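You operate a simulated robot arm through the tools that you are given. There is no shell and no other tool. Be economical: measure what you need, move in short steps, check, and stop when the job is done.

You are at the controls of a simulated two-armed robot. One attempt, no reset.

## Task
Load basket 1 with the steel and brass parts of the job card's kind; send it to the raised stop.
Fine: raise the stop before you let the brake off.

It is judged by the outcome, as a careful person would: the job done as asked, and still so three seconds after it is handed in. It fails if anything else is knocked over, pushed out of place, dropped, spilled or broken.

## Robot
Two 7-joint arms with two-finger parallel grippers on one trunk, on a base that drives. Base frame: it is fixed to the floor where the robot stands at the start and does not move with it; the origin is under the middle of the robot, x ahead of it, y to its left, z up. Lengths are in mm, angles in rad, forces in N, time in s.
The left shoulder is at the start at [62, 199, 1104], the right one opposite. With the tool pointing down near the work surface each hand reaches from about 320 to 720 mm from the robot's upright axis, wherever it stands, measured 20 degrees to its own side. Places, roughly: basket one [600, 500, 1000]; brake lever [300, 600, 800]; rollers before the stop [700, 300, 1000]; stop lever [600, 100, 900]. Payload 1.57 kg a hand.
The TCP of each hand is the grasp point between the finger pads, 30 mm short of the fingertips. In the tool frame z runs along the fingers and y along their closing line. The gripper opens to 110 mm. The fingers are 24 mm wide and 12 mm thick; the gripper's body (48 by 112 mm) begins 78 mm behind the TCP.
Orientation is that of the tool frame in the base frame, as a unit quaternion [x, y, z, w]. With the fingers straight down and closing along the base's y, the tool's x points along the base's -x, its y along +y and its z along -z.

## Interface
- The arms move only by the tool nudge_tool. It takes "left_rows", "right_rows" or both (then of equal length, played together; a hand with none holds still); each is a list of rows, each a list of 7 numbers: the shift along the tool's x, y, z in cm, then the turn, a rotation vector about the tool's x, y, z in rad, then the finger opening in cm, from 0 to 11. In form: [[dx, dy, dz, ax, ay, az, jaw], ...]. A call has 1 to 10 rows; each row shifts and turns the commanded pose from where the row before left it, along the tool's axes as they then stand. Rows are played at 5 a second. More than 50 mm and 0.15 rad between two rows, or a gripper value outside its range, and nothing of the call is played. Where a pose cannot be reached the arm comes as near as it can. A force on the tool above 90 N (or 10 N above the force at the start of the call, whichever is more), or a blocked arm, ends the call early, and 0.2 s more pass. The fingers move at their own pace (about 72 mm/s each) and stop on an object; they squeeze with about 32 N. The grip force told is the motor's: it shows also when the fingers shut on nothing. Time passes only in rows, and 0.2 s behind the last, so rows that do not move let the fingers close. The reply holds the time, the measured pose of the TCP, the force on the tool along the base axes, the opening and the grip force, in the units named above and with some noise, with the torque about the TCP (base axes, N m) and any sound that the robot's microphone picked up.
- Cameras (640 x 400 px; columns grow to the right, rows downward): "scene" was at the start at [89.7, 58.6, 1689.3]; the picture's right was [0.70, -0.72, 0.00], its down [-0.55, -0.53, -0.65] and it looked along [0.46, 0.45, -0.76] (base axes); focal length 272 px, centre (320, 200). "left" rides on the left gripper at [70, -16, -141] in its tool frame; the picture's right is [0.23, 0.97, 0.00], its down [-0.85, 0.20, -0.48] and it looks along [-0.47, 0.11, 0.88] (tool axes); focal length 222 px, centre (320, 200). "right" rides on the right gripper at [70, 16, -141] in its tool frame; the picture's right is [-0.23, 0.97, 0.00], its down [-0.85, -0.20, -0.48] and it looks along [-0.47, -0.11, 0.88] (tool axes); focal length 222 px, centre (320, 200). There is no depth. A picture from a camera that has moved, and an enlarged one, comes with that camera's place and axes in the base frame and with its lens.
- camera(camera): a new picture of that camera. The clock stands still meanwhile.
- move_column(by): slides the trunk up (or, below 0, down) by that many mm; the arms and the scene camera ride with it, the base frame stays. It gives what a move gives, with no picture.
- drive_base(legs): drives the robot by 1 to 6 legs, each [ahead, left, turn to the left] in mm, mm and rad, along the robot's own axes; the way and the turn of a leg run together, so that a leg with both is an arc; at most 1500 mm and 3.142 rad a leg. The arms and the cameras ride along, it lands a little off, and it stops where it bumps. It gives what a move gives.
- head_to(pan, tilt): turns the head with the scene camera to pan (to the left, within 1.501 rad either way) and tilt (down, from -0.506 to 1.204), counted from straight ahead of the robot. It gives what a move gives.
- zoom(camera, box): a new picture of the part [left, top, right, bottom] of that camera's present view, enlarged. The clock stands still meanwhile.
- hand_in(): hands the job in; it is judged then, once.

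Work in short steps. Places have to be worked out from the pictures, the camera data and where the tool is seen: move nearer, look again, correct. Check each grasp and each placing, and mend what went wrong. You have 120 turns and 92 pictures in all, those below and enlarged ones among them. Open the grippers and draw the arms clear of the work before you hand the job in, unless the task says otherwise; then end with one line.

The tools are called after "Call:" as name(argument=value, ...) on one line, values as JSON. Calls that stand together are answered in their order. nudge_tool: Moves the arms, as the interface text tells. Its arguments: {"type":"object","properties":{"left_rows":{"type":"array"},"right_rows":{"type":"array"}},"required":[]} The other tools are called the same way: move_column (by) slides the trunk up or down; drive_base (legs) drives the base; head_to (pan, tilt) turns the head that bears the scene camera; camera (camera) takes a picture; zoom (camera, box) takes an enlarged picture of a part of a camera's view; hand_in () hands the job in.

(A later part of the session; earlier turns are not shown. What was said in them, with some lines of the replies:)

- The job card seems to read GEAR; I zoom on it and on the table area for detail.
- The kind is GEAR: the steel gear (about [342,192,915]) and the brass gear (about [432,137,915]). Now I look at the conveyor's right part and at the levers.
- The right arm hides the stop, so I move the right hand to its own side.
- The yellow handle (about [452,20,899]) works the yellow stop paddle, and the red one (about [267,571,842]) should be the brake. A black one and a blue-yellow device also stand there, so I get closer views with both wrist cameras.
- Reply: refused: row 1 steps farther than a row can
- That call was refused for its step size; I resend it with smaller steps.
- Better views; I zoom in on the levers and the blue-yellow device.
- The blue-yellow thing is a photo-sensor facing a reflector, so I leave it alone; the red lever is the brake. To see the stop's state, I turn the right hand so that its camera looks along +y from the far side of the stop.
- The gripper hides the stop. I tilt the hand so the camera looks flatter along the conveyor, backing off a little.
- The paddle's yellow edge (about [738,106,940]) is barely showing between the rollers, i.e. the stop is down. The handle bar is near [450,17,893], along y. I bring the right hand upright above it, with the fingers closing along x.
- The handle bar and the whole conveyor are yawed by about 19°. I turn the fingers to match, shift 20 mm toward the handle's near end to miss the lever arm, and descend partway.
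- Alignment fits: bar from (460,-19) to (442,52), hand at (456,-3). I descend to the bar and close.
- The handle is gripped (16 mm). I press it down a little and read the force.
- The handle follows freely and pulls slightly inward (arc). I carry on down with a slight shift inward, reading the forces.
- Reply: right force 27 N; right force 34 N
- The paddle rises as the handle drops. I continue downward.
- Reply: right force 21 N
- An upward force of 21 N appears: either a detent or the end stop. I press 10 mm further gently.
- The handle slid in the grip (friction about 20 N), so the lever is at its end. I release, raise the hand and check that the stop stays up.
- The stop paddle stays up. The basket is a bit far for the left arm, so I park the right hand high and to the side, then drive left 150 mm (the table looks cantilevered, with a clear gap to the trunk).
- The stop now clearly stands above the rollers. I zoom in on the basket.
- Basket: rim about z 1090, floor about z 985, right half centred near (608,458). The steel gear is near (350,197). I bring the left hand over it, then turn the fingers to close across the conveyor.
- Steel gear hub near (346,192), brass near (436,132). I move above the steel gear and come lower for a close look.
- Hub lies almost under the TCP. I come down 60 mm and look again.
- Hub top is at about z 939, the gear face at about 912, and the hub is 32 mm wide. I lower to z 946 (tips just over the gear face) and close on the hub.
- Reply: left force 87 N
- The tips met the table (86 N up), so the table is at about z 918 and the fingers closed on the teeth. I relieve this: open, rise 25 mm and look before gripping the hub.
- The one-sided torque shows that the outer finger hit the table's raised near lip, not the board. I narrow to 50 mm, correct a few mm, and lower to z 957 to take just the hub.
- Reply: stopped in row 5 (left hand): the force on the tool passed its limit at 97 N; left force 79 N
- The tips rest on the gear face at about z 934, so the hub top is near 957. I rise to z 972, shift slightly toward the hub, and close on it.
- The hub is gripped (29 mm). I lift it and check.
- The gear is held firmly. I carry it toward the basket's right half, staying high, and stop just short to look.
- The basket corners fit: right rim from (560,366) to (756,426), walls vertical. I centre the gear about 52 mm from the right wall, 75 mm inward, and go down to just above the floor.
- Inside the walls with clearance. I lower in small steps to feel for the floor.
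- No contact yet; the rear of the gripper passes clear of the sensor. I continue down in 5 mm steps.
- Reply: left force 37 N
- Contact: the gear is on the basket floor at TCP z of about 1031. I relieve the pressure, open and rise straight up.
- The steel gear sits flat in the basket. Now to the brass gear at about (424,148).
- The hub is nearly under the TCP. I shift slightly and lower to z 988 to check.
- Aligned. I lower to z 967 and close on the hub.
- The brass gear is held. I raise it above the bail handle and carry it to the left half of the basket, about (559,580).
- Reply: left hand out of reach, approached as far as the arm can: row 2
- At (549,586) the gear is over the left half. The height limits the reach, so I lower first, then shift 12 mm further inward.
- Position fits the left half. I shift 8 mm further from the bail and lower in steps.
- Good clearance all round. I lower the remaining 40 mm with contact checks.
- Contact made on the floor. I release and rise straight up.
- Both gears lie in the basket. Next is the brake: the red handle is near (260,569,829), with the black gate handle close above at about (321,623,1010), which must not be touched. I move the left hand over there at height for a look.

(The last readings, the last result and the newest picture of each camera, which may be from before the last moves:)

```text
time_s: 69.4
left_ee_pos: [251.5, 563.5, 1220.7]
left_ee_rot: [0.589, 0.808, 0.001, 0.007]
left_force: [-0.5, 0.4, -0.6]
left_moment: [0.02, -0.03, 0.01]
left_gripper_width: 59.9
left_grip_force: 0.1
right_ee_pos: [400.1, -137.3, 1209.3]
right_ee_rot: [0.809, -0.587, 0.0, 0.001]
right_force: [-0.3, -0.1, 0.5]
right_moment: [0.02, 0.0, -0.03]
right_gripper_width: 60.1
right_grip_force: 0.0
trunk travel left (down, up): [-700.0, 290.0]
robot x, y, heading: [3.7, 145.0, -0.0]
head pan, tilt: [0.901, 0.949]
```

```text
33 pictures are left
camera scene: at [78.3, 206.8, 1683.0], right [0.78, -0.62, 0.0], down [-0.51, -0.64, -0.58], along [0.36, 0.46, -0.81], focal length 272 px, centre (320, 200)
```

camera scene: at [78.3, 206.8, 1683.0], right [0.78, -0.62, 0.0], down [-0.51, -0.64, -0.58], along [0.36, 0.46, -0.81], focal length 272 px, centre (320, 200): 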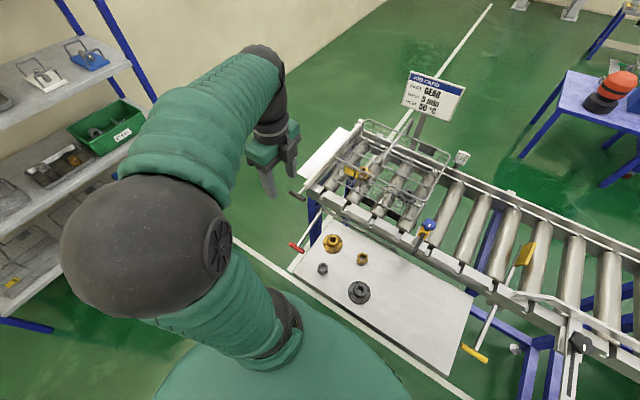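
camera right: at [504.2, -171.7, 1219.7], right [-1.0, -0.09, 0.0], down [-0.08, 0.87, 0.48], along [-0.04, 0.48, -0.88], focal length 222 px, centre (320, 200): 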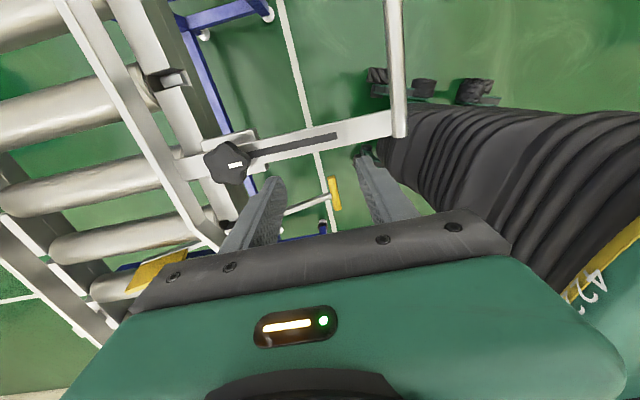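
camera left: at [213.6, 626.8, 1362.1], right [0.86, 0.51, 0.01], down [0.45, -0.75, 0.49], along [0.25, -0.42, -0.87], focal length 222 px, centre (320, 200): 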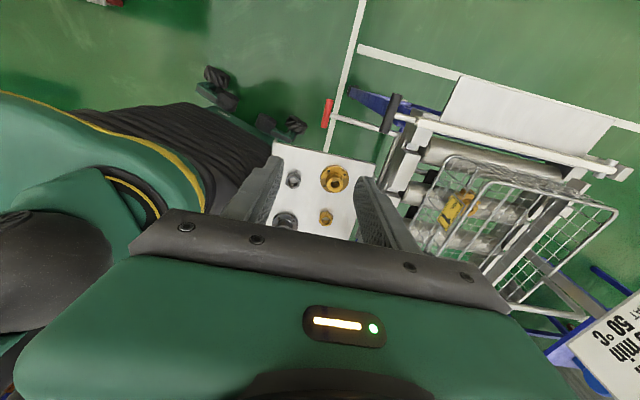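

Call:
zoom(camera="left", box=[270, 60, 450, 180])

Call:
zoom(camera="scene", box=[260, 130, 420, 270])

```text
3.33 times, centred on (360, 120) of left
camera zoom: at [212.8, 626.8, 1362.4], right [0.86, 0.51, 0.01], down [0.45, -0.75, 0.49], along [0.26, -0.42, -0.87], focal length 740 px, centre (187, 467)
```

zoom: 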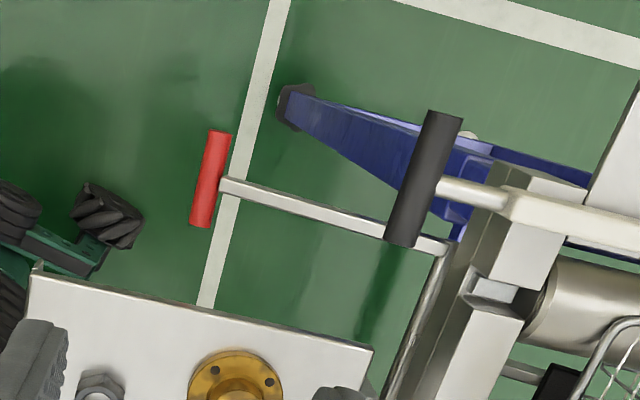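

```text
2.86 times, centred on (340, 200) of scene
camera zoom: at [78.3, 206.8, 1683.0], right [0.78, -0.62, 0.0], down [-0.51, -0.64, -0.58], along [0.36, 0.46, -0.81], focal length 778 px, centre (263, 200)
```

zoom: 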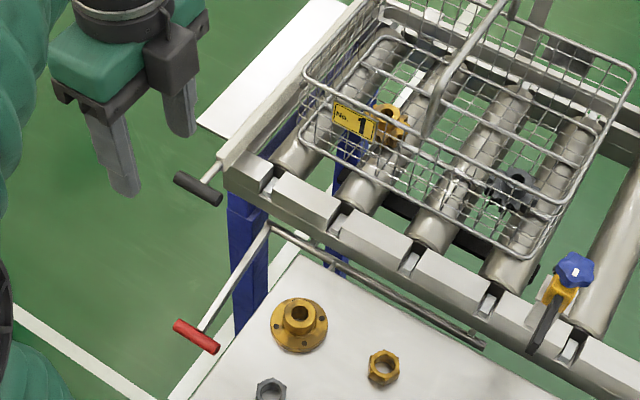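

The brake lever hangs down from its shaft, so releasing it likely means lifting. I tilt the fingers toward the rail (palm away from the black handle) and come to a point 100 mm short of the red bar, 20 mm off its stem.

Call:
nudge_tool(left_rows=[[0, 0, 0, -0.13, 0, 0, 6], [0, 0, 0, -0.13, 0, 0, 6], [0, 0, 0, -0.13, 0, 0, 6], [0.35, -1.94, 3.81, 0, 0, 0, 6], [0.35, -1.94, 3.81, 0, 0, 0, 6], [0.35, -1.94, 3.81, 0, 0, 0, 6], [0.35, -1.94, 3.81, 0, 0, 0, 6], [0, 0, 0, 0, 0, 0, 6]])

Call:
camera(camera="left")

```text
time_s: 71.2
left_ee_pos: [254.4, 586.2, 1059.5]
left_ee_rot: [0.577, 0.792, 0.157, 0.122]
left_force: [1.0, -0.4, -0.2]
left_moment: [0.04, 0.0, -0.02]
left_gripper_width: 60.0
left_grip_force: 0.1
left hand out of reach, approached as far as the arm can: row 2, 3, 6, 7
right_ee_pos: [401.3, -138.9, 1209.4]
right_ee_rot: [0.809, -0.587, 0.0, 0.001]
right_force: [-0.1, -0.1, 1.1]
right_moment: [-0.01, 0.02, 0.0]
right_gripper_width: 59.9
right_grip_force: 0.1
trunk travel left (down, up): [-700.0, 290.0]
robot x, y, heading: [-1.1, 147.5, 0.005]
head pan, tilt: [0.901, 0.949]
```

```text
30 pictures are left
camera left: at [165.9, 632.7, 1181.9], right [0.78, 0.49, 0.38], down [0.25, -0.81, 0.53], along [0.57, -0.32, -0.76], focal length 222 px, centre (320, 200)
```

left: 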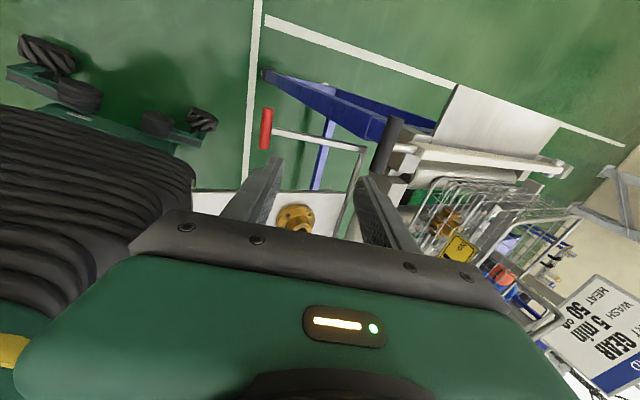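

The tilted pose is cramped near the robot. I back the base up 100 mm to get room and re-check the pose.

Call:
drive_base(legs=[[-100, 0, 0]])

Call:
nudge_tool(left_rows=[[0, 0, 0, 0, 0, 0, 8], [0, 2, 1, 0, 0, 0, 8], [0, 2, 1, 0, 0, 0, 8], [0, 0, 0, 0, 0, 0, 8]])

```text
time_s: 72.3
left_ee_pos: [160.3, 586.8, 1057.0]
left_ee_rot: [0.578, 0.792, 0.157, 0.122]
left_force: [-1.0, -0.9, -0.3]
left_moment: [0.02, 0.02, 0.0]
left_gripper_width: 60.1
left_grip_force: 0.2
right_ee_pos: [306.7, -137.6, 1208.1]
right_ee_rot: [0.81, -0.587, 0.0, 0.003]
right_force: [0.0, 0.7, -0.1]
right_moment: [0.03, -0.03, -0.01]
right_gripper_width: 59.8
right_grip_force: 0.1
trunk travel left (down, up): [-700.0, 290.0]
robot x, y, heading: [-101.4, 145.4, -0.003]
head pan, tilt: [0.901, 0.949]
```

```text
time_s: 73.3
left_ee_pos: [198.1, 600.4, 1054.6]
left_ee_rot: [0.576, 0.792, 0.159, 0.123]
left_force: [0.5, 0.2, -0.7]
left_moment: [-0.04, 0.02, 0.05]
left_gripper_width: 80.0
left_grip_force: 0.1
right_ee_pos: [303.3, -136.4, 1211.1]
right_ee_rot: [0.81, -0.587, 0.001, 0.002]
right_force: [0.2, -0.6, 0.1]
right_moment: [0.01, 0.02, 0.02]
right_gripper_width: 59.9
right_grip_force: 0.1
trunk travel left (down, up): [-700.0, 290.0]
robot x, y, heading: [-97.6, 146.9, 0.003]
head pan, tilt: [0.901, 0.949]
```

Room regained. I move to the pre-grasp point, 100 mm short of the bar along the fingers.

Call:
nudge_tool(left_rows=[[-0.92, -1.15, 4.3, 0, 0, 0, 8], [-0.92, -1.15, 4.3, 0, 0, 0, 8], [-0.92, -1.15, 4.3, 0, 0, 0, 8], [0, 0, 0, 0, 0, 0, 8]])

Call:
camera(camera="left")

```text
time_s: 74.3
left_ee_pos: [221.2, 579.3, 999.9]
left_ee_rot: [0.577, 0.792, 0.159, 0.124]
left_force: [0.2, 0.2, -0.8]
left_moment: [0.01, 0.03, -0.01]
left_gripper_width: 79.7
left_grip_force: 0.0
left hand out of reach, approached as far as the arm can: row 2, 3
right_ee_pos: [302.6, -138.5, 1209.3]
right_ee_rot: [0.809, -0.587, 0.001, 0.001]
right_force: [0.1, 0.6, -0.9]
right_moment: [0.01, 0.01, 0.02]
right_gripper_width: 60.1
right_grip_force: 0.0
trunk travel left (down, up): [-700.0, 290.0]
robot x, y, heading: [-97.5, 146.2, -0.0]
head pan, tilt: [0.901, 0.949]
```

```text
29 pictures are left
camera left: at [132.0, 625.2, 1124.0], right [0.78, 0.49, 0.38], down [0.25, -0.81, 0.53], along [0.57, -0.32, -0.76], focal length 222 px, centre (320, 200)
```

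left: 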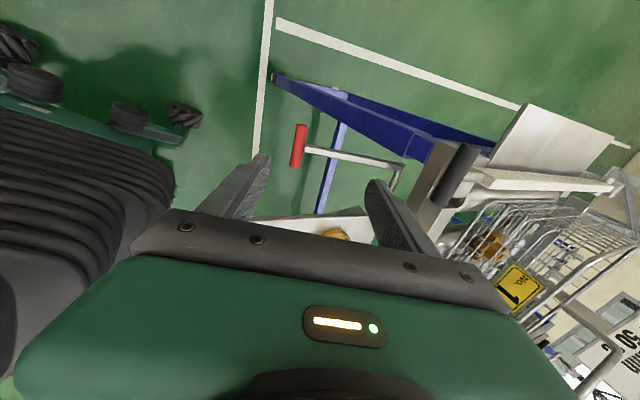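

The trunk is too high for this pose. I raise the hand 100 mm relative to the robot, then slide the trunk down 200 mm.

Call:
nudge_tool(left_rows=[[0, 1.7, -4.2, 0, 0, 0, 8], [0, 1.7, -4.2, 0, 0, 0, 8], [0, 1.7, -4.2, 0, 0, 0, 8], [0, 1.7, -4.2, 0, 0, 0, 8], [0, 0, 0, 0, 0, 0, 8]], right_rows=[[0, 0, -4, 0, 0, 0, 6], [0, 0, -4, 0, 0, 0, 6], [0, 0, -4, 0, 0, 0, 6], [0, 0, -4, 0, 0, 0, 6], [0, 0, 0, 0, 0, 0, 6]])

Call:
move_column(by=-180)

Call:
camera(camera="left")

```text
time_s: 75.5
left_ee_pos: [215.6, 581.4, 1181.2]
left_ee_rot: [0.574, 0.793, 0.154, 0.133]
left_force: [-0.6, 0.4, 0.0]
left_moment: [-0.06, 0.02, -0.05]
left_gripper_width: 80.1
left_grip_force: 0.1
right_ee_pos: [301.1, -136.3, 1371.2]
right_ee_rot: [0.81, -0.587, 0.002, 0.001]
right_force: [-0.3, 0.5, 0.5]
right_moment: [-0.02, 0.01, -0.02]
right_gripper_width: 59.8
right_grip_force: 0.1
trunk travel left (down, up): [-700.0, 290.0]
robot x, y, heading: [-99.8, 149.1, -0.001]
head pan, tilt: [0.901, 0.949]
```

```text
time_s: 77.5
left_ee_pos: [216.7, 579.8, 996.9]
left_ee_rot: [0.565, 0.797, 0.14, 0.163]
left_force: [0.1, 0.0, 0.6]
left_moment: [-0.02, 0.03, -0.02]
left_gripper_width: 80.0
left_grip_force: 0.1
right_ee_pos: [302.4, -139.5, 1193.1]
right_ee_rot: [0.81, -0.587, 0.0, 0.002]
right_force: [-0.4, 0.6, -0.1]
right_moment: [0.01, -0.02, -0.01]
right_gripper_width: 59.9
right_grip_force: 0.0
trunk travel left (down, up): [-520.0, 470.0]
robot x, y, heading: [-96.8, 147.8, 0.001]
head pan, tilt: [0.901, 0.949]
```

```text
28 pictures are left
camera left: at [122.2, 635.1, 1112.9], right [0.76, 0.53, 0.37], down [0.24, -0.76, 0.6], along [0.6, -0.37, -0.71], focal length 222 px, centre (320, 200)
```

left: 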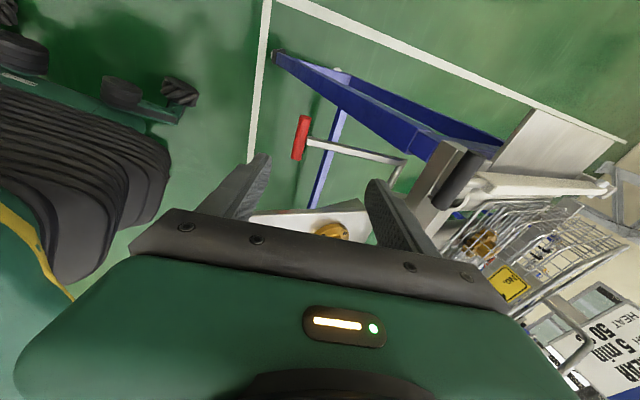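

Now with the trunk lower, I go to the pre-grasp point again.

Call:
nudge_tool(left_rows=[[0.29, -1.27, 3.53, 0, 0, 0, 8], [0.29, -1.27, 3.53, 0, 0, 0, 8], [0, 0, 0, 0, 0, 0, 8]])

Call:
camera(camera="left")

```text
time_s: 78.3
left_ee_pos: [219.5, 586.2, 924.6]
left_ee_rot: [0.578, 0.791, 0.158, 0.124]
left_force: [0.4, -0.3, -0.3]
left_moment: [-0.02, 0.04, -0.01]
left_gripper_width: 80.1
left_grip_force: 0.0
right_ee_pos: [301.0, -138.5, 1190.2]
right_ee_rot: [0.809, -0.588, 0.001, 0.001]
right_force: [0.7, -0.1, -1.1]
right_moment: [-0.01, -0.01, 0.01]
right_gripper_width: 60.0
right_grip_force: 0.0
trunk travel left (down, up): [-520.0, 470.0]
robot x, y, heading: [-99.7, 145.6, 0.0]
head pan, tilt: [0.901, 0.949]
```

```text
27 pictures are left
camera left: at [131.3, 634.1, 1047.5], right [0.78, 0.49, 0.38], down [0.25, -0.81, 0.53], along [0.57, -0.32, -0.76], focal length 222 px, centre (320, 200)
```

left: 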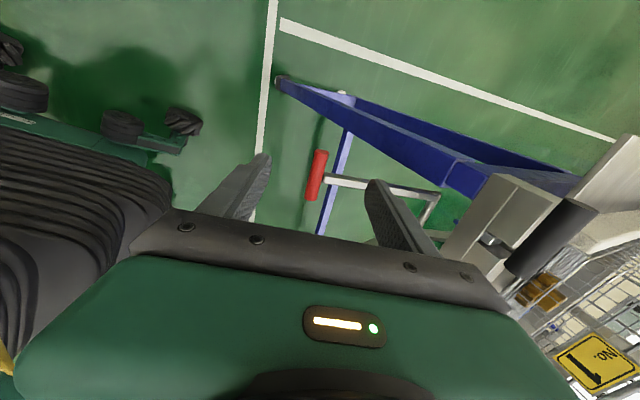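

The bar centre triangulates to (272,571,829). I advance along the fingers onto it, about 22 mm toward its free end, and pause before closing.

Call:
nudge_tool(left_rows=[[-0.26, 0.2, 3.5, 0, 0, 0, 8], [-0.26, 0.2, 3.5, 0, 0, 0, 8], [-0.26, 0.2, 3.3, 0, 0, 0, 8], [0, 0, 0, 0, 0, 0, 8]])

Call:
camera(camera="left")

```text
time_s: 79.3
left_ee_pos: [262.9, 588.4, 840.7]
left_ee_rot: [0.576, 0.792, 0.16, 0.124]
left_force: [-0.3, 1.2, 0.4]
left_moment: [-0.13, -0.02, -0.06]
left_gripper_width: 80.9
left_grip_force: 0.0
left hand out of reach, approached as far as the arm can: row 3
right_ee_pos: [299.2, -138.8, 1191.4]
right_ee_rot: [0.81, -0.587, 0.001, 0.001]
right_force: [-0.3, 0.2, 0.7]
right_moment: [0.02, -0.01, -0.01]
right_gripper_width: 59.9
right_grip_force: 0.2
trunk travel left (down, up): [-520.0, 470.0]
robot x, y, heading: [-94.0, 144.3, -0.0]
head pan, tilt: [0.901, 0.949]
```

```text
26 pictures are left
camera left: at [172.6, 634.5, 964.3], right [0.78, 0.49, 0.38], down [0.25, -0.81, 0.53], along [0.57, -0.32, -0.76], focal length 222 px, centre (320, 200)
```

left: 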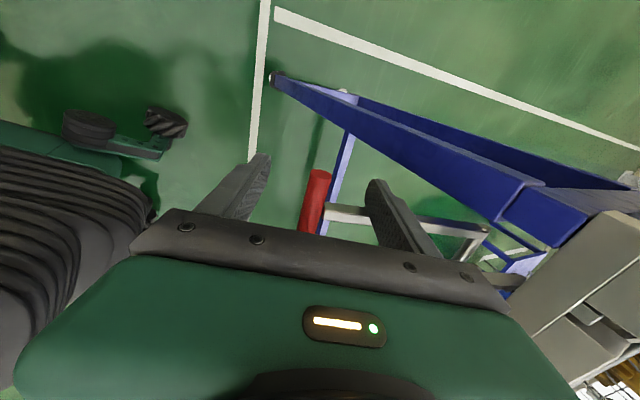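

The bar lies between the fingers, and the stem runs behind (outside) the forward finger. I close.

Call:
nudge_tool(left_rows=[[0, 0, 0, 0, 0, 0, 4], [0, 0, 0, 0, 0, 0, 0], [0, 0, 0, 0, 0, 0, 0], [0, 0, 0, 0, 0, 0, 0]])

Call:
camera(camera="left")

```text
time_s: 80.3
left_ee_pos: [259.6, 587.5, 838.5]
left_ee_rot: [0.577, 0.792, 0.157, 0.124]
left_force: [-15.3, -1.3, -9.0]
left_moment: [0.23, 0.34, -0.56]
left_gripper_width: 15.7
left_grip_force: 32.0
right_ee_pos: [299.0, -136.8, 1190.8]
right_ee_rot: [0.809, -0.587, 0.001, 0.001]
right_force: [-0.8, 0.5, -0.2]
right_moment: [-0.05, 0.04, 0.04]
right_gripper_width: 60.0
right_grip_force: 0.1
trunk travel left (down, up): [-520.0, 470.0]
robot x, y, heading: [-100.4, 144.8, -0.001]
head pan, tilt: [0.901, 0.949]
```

```text
25 pictures are left
camera left: at [171.6, 635.1, 962.7], right [0.78, 0.49, 0.38], down [0.25, -0.81, 0.53], along [0.57, -0.32, -0.76], focal length 222 px, centre (320, 200)
```

left: 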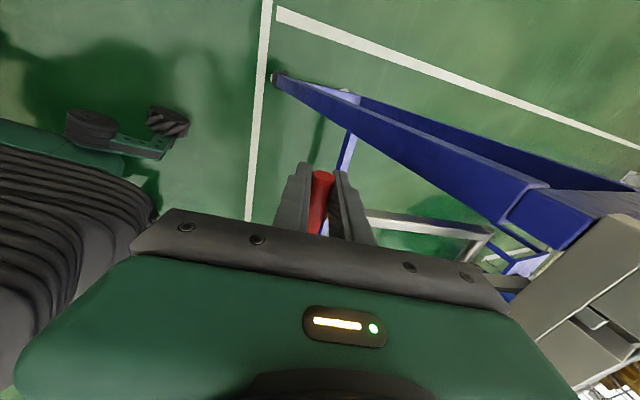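

The bar is gripped (15.7 mm), and the last scene picture shows the stop still up. I gently try lifting the lever 10 mm along its arc and read the force.

Call:
nudge_tool(left_rows=[[0, -0.14, -0.47, 0, 0, 0, 0], [0, -0.14, -0.47, 0, 0, 0, 0], [0, 0, 0, 0, 0, 0, 0]])

```text
time_s: 81.1
left_ee_pos: [255.7, 585.3, 849.7]
left_ee_rot: [0.577, 0.791, 0.159, 0.124]
left_force: [-4.4, -0.2, -2.6]
left_moment: [-0.32, -0.03, -0.85]
left_gripper_width: 15.8
left_grip_force: 31.1
right_ee_pos: [301.0, -138.2, 1191.4]
right_ee_rot: [0.81, -0.587, 0.0, 0.002]
right_force: [-0.7, 0.1, 0.4]
right_moment: [0.02, -0.01, -0.05]
right_gripper_width: 60.1
right_grip_force: 0.1
trunk travel left (down, up): [-520.0, 470.0]
robot x, y, heading: [-99.4, 146.6, -0.003]
head pan, tilt: [0.901, 0.949]
```

It lifts with little force. I continue along the arc.

Call:
nudge_tool(left_rows=[[0, -0.2, -0.95, 0, 0, 0, 0], [0, -0.12, -0.98, 0, 0, 0, 0], [0, -0.05, -0.98, 0, 0, 0, 0], [0, 0, 0, 0, 0, 0, 0]])

```text
time_s: 82.1
left_ee_pos: [254.2, 585.1, 873.6]
left_ee_rot: [0.577, 0.791, 0.164, 0.122]
left_force: [55.0, 8.1, 3.6]
left_moment: [0.07, -0.18, -0.9]
left_gripper_width: 15.9
left_grip_force: 32.1
right_ee_pos: [308.7, -138.3, 1188.3]
right_ee_rot: [0.81, -0.587, -0.001, 0.003]
right_force: [-0.4, 0.0, 0.2]
right_moment: [0.01, 0.04, 0.01]
right_gripper_width: 59.9
right_grip_force: 0.1
trunk travel left (down, up): [-520.0, 470.0]
robot x, y, heading: [-97.4, 150.4, -0.003]
head pan, tilt: [0.901, 0.949]
```

The lever pulls the hand toward the rail (55 N), so I ease forward, then lift more vertically.

Call:
nudge_tool(left_rows=[[0, 0.9, 0.3, 0, 0, 0, 0], [0, 0.3, -0.6, 0, 0, 0, 0], [0, 0, 0, 0, 0, 0, 0]])

Call:
camera(camera="scene")

```text
time_s: 82.9
left_ee_pos: [253.3, 584.8, 881.2]
left_ee_rot: [0.576, 0.793, 0.158, 0.123]
left_force: [16.5, 1.5, -2.5]
left_moment: [0.17, 0.03, -0.61]
left_gripper_width: 15.6
left_grip_force: 31.5
right_ee_pos: [303.4, -137.9, 1190.1]
right_ee_rot: [0.81, -0.587, -0.001, 0.001]
right_force: [0.4, 0.3, 0.1]
right_moment: [0.02, -0.02, 0.01]
right_gripper_width: 60.0
right_grip_force: 0.1
trunk travel left (down, up): [-520.0, 470.0]
robot x, y, heading: [-99.1, 147.2, 0.011]
head pan, tilt: [0.901, 0.949]
```

```text
24 pictures are left
camera scene: at [-15.7, 208.0, 1502.6], right [0.78, -0.62, 0.0], down [-0.51, -0.64, -0.58], along [0.36, 0.46, -0.82], focal length 272 px, centre (320, 200)
```

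scene: 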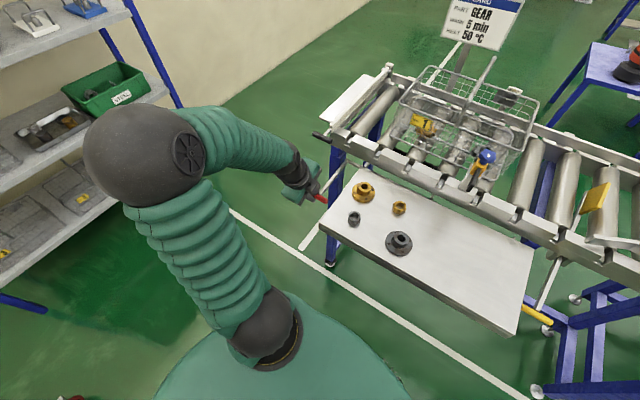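

The basket is already rolling toward the raised stop. I hold the lever here with a slight further lift and let time pass.

Call:
nudge_tool(left_rows=[[0, 0.5, -0.6, 0, 0, 0, 0], [0, 0, 0, 0, 0, 0, 0], [0, 0, 0, 0, 0, 0, 0], [0, 0, 0, 0, 0, 0, 0], [0, 0, 0, 0, 0, 0, 0], [0, 0, 0, 0, 0, 0, 0], [0, 0, 0, 0, 0, 0, 0], [0, 0, 0, 0, 0, 0, 0]])

Call:
head_to(pan=0.4, tilt=0.75)

Call:
camera(camera="scene")

```text
time_s: 84.7
left_ee_pos: [252.0, 585.1, 886.3]
left_ee_rot: [0.577, 0.792, 0.155, 0.123]
left_force: [-13.6, -6.9, -27.9]
left_moment: [0.48, 0.29, -0.41]
left_gripper_width: 15.9
left_grip_force: 31.4
right_ee_pos: [301.2, -136.8, 1190.2]
right_ee_rot: [0.81, -0.586, 0.001, 0.002]
right_force: [0.0, 0.1, 0.4]
right_moment: [0.01, 0.03, 0.0]
right_gripper_width: 60.3
right_grip_force: 0.1
trunk travel left (down, up): [-520.0, 470.0]
robot x, y, heading: [-96.8, 149.0, 0.006]
head pan, tilt: [0.901, 0.949]
```

```text
time_s: 85.7
left_ee_pos: [251.9, 584.1, 888.0]
left_ee_rot: [0.577, 0.792, 0.155, 0.124]
left_force: [-15.5, -5.7, -27.8]
left_moment: [0.31, 0.27, -0.53]
left_gripper_width: 15.6
left_grip_force: 31.4
right_ee_pos: [301.3, -137.2, 1191.3]
right_ee_rot: [0.809, -0.588, 0.001, 0.001]
right_force: [-0.3, 1.2, 0.9]
right_moment: [-0.05, 0.0, -0.02]
right_gripper_width: 60.1
right_grip_force: 0.2
trunk travel left (down, up): [-520.0, 470.0]
robot x, y, heading: [-100.7, 140.8, 0.0]
head pan, tilt: [0.4, 0.75]
```

```text
23 pictures are left
camera scene: at [11.2, 184.9, 1518.2], right [0.39, -0.92, 0.0], down [-0.63, -0.27, -0.73], along [0.67, 0.28, -0.68], focal length 272 px, centre (320, 200)
```

scene: 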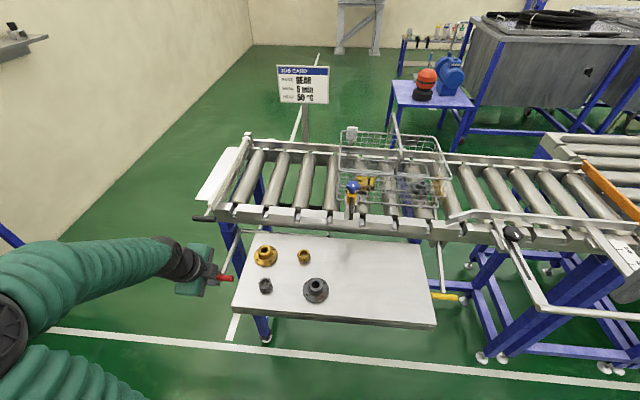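

The lever is at its upper end and the basket has rolled down to about the stop. I zoom to see whether it has arrived and settled.

Call:
zoom(camera="scene", box=[310, 110, 490, 250])

Call:
nudge_tool(left_rows=[[0, -0.2, 0.3, 0, 0, 0, 0], [0, 0, 0, 0, 0, 0, 0], [0, 0, 0, 0, 0, 0, 0], [0, 0, 0, 0, 0, 0, 0], [0, 0, 0, 0, 0, 0, 0], [0, 0, 0, 0, 0, 0, 0]])

Call:
zoom(camera="scene", box=[310, 110, 490, 250])

```text
2.86 times, centred on (400, 180) of scene
camera zoom: at [11.2, 184.9, 1518.2], right [0.39, -0.92, 0.0], down [-0.63, -0.27, -0.73], along [0.67, 0.28, -0.68], focal length 778 px, centre (91, 257)
```

zoom: 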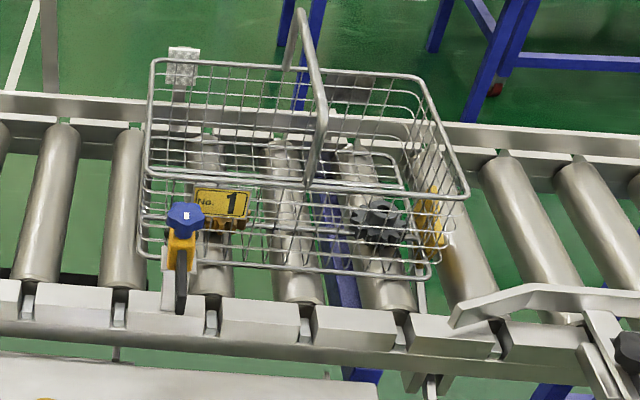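

```text
time_s: 87.1
left_ee_pos: [251.8, 585.3, 887.3]
left_ee_rot: [0.577, 0.791, 0.16, 0.124]
left_force: [-8.3, -2.8, -0.9]
left_moment: [0.55, 0.16, -0.5]
left_gripper_width: 15.8
left_grip_force: 31.3
right_ee_pos: [299.2, -139.4, 1190.7]
right_ee_rot: [0.809, -0.588, 0.002, 0.001]
right_force: [0.0, -0.1, 0.0]
right_moment: [0.02, -0.01, 0.0]
right_gripper_width: 60.0
right_grip_force: 0.0
trunk travel left (down, up): [-520.0, 470.0]
robot x, y, heading: [-96.8, 145.2, 0.008]
head pan, tilt: [0.4, 0.75]
```

```text
2.86 times, centred on (400, 180) of scene
camera zoom: at [9.2, 181.5, 1518.7], right [0.39, -0.92, 0.0], down [-0.63, -0.27, -0.73], along [0.67, 0.28, -0.68], focal length 778 px, centre (91, 257)
```

zoom: 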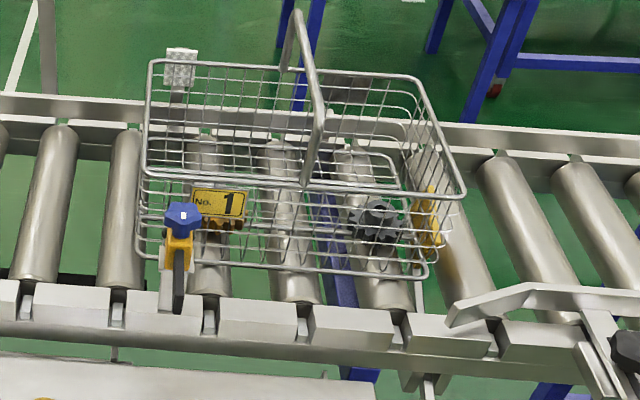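

The basket is at rest against the raised stop with both gears inside. I open the left hand and back it out along the fingers.

Call:
nudge_tool(left_rows=[[0, 0, 0, 0, 0, 0, 4], [0, 0, 0, 0, 0, 0, 6], [0, 0, 0, 0, 0, 0, 6], [0, 0, -2, 0, 0, 0, 6], [0, 0, -3.5, 0, 0, 0, 6], [0, 0, -3.5, 0, 0, 0, 6], [0, 0, -3.5, 0, 0, 0, 6], [0, 0, -3.5, 0, 0, 0, 6], [0, 0, 0, 0, 0, 0, 6]])

Call:
camera(camera="scene")

Call:
camera(camera="left")

```text
time_s: 89.1
left_ee_pos: [195.0, 567.1, 1030.0]
left_ee_rot: [0.577, 0.792, 0.159, 0.124]
left_force: [0.3, -0.2, -0.5]
left_moment: [-0.01, -0.01, -0.01]
left_gripper_width: 59.8
left_grip_force: 0.1
left hand out of reach, approached as far as the arm can: row 8
right_ee_pos: [301.2, -139.2, 1190.7]
right_ee_rot: [0.81, -0.587, 0.001, 0.001]
right_force: [-1.0, 0.4, 0.1]
right_moment: [-0.02, 0.0, 0.04]
right_gripper_width: 59.9
right_grip_force: 0.1
trunk travel left (down, up): [-520.0, 470.0]
robot x, y, heading: [-96.6, 145.4, -0.001]
head pan, tilt: [0.4, 0.75]
```

```text
20 pictures are left
camera scene: at [10.9, 181.3, 1518.5], right [0.39, -0.92, 0.0], down [-0.63, -0.27, -0.73], along [0.67, 0.28, -0.68], focal length 272 px, centre (320, 200)
```

scene: 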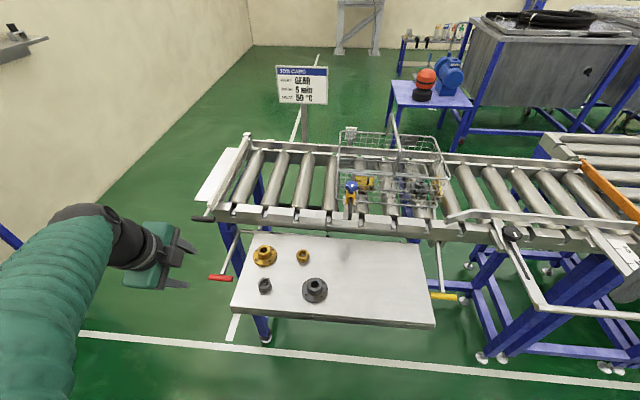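

```text
19 pictures are left
camera left: at [105.2, 615.3, 1153.0], right [0.78, 0.49, 0.38], down [0.25, -0.81, 0.53], along [0.57, -0.32, -0.76], focal length 222 px, centre (320, 200)
```

left: 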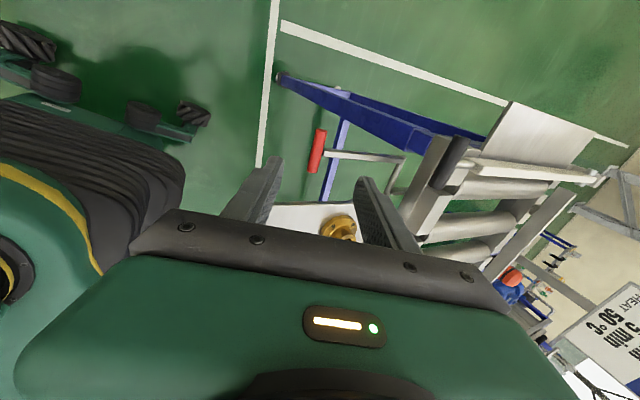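

Hands are clear, and the nuts, flanges and black lever are untouched. One last check of the basket.

Call:
zoom(camera="scene", box=[330, 120, 470, 220])

```text
4.00 times, centred on (400, 170) of scene
camera zoom: at [10.9, 181.3, 1518.5], right [0.39, -0.92, 0.0], down [-0.63, -0.27, -0.73], along [0.67, 0.28, -0.68], focal length 1089 px, centre (0, 320)
```

zoom: 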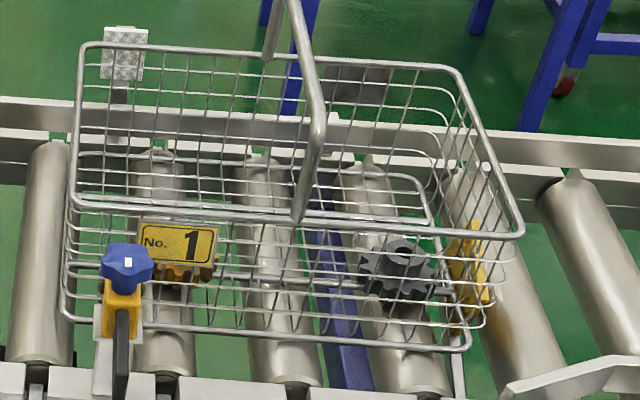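

The basket stands against the raised stop with the steel and brass gears inside, so I hand in.

Call:
hand_in()

```text
The job is handed in.
```

Basket 1, holding the steel and brass gears named on the job card, is at rest against the stop, which I raised before letting the brake off. Nothing else looked moved in the last pictures, and I handed the job in with both grippers open and clear.
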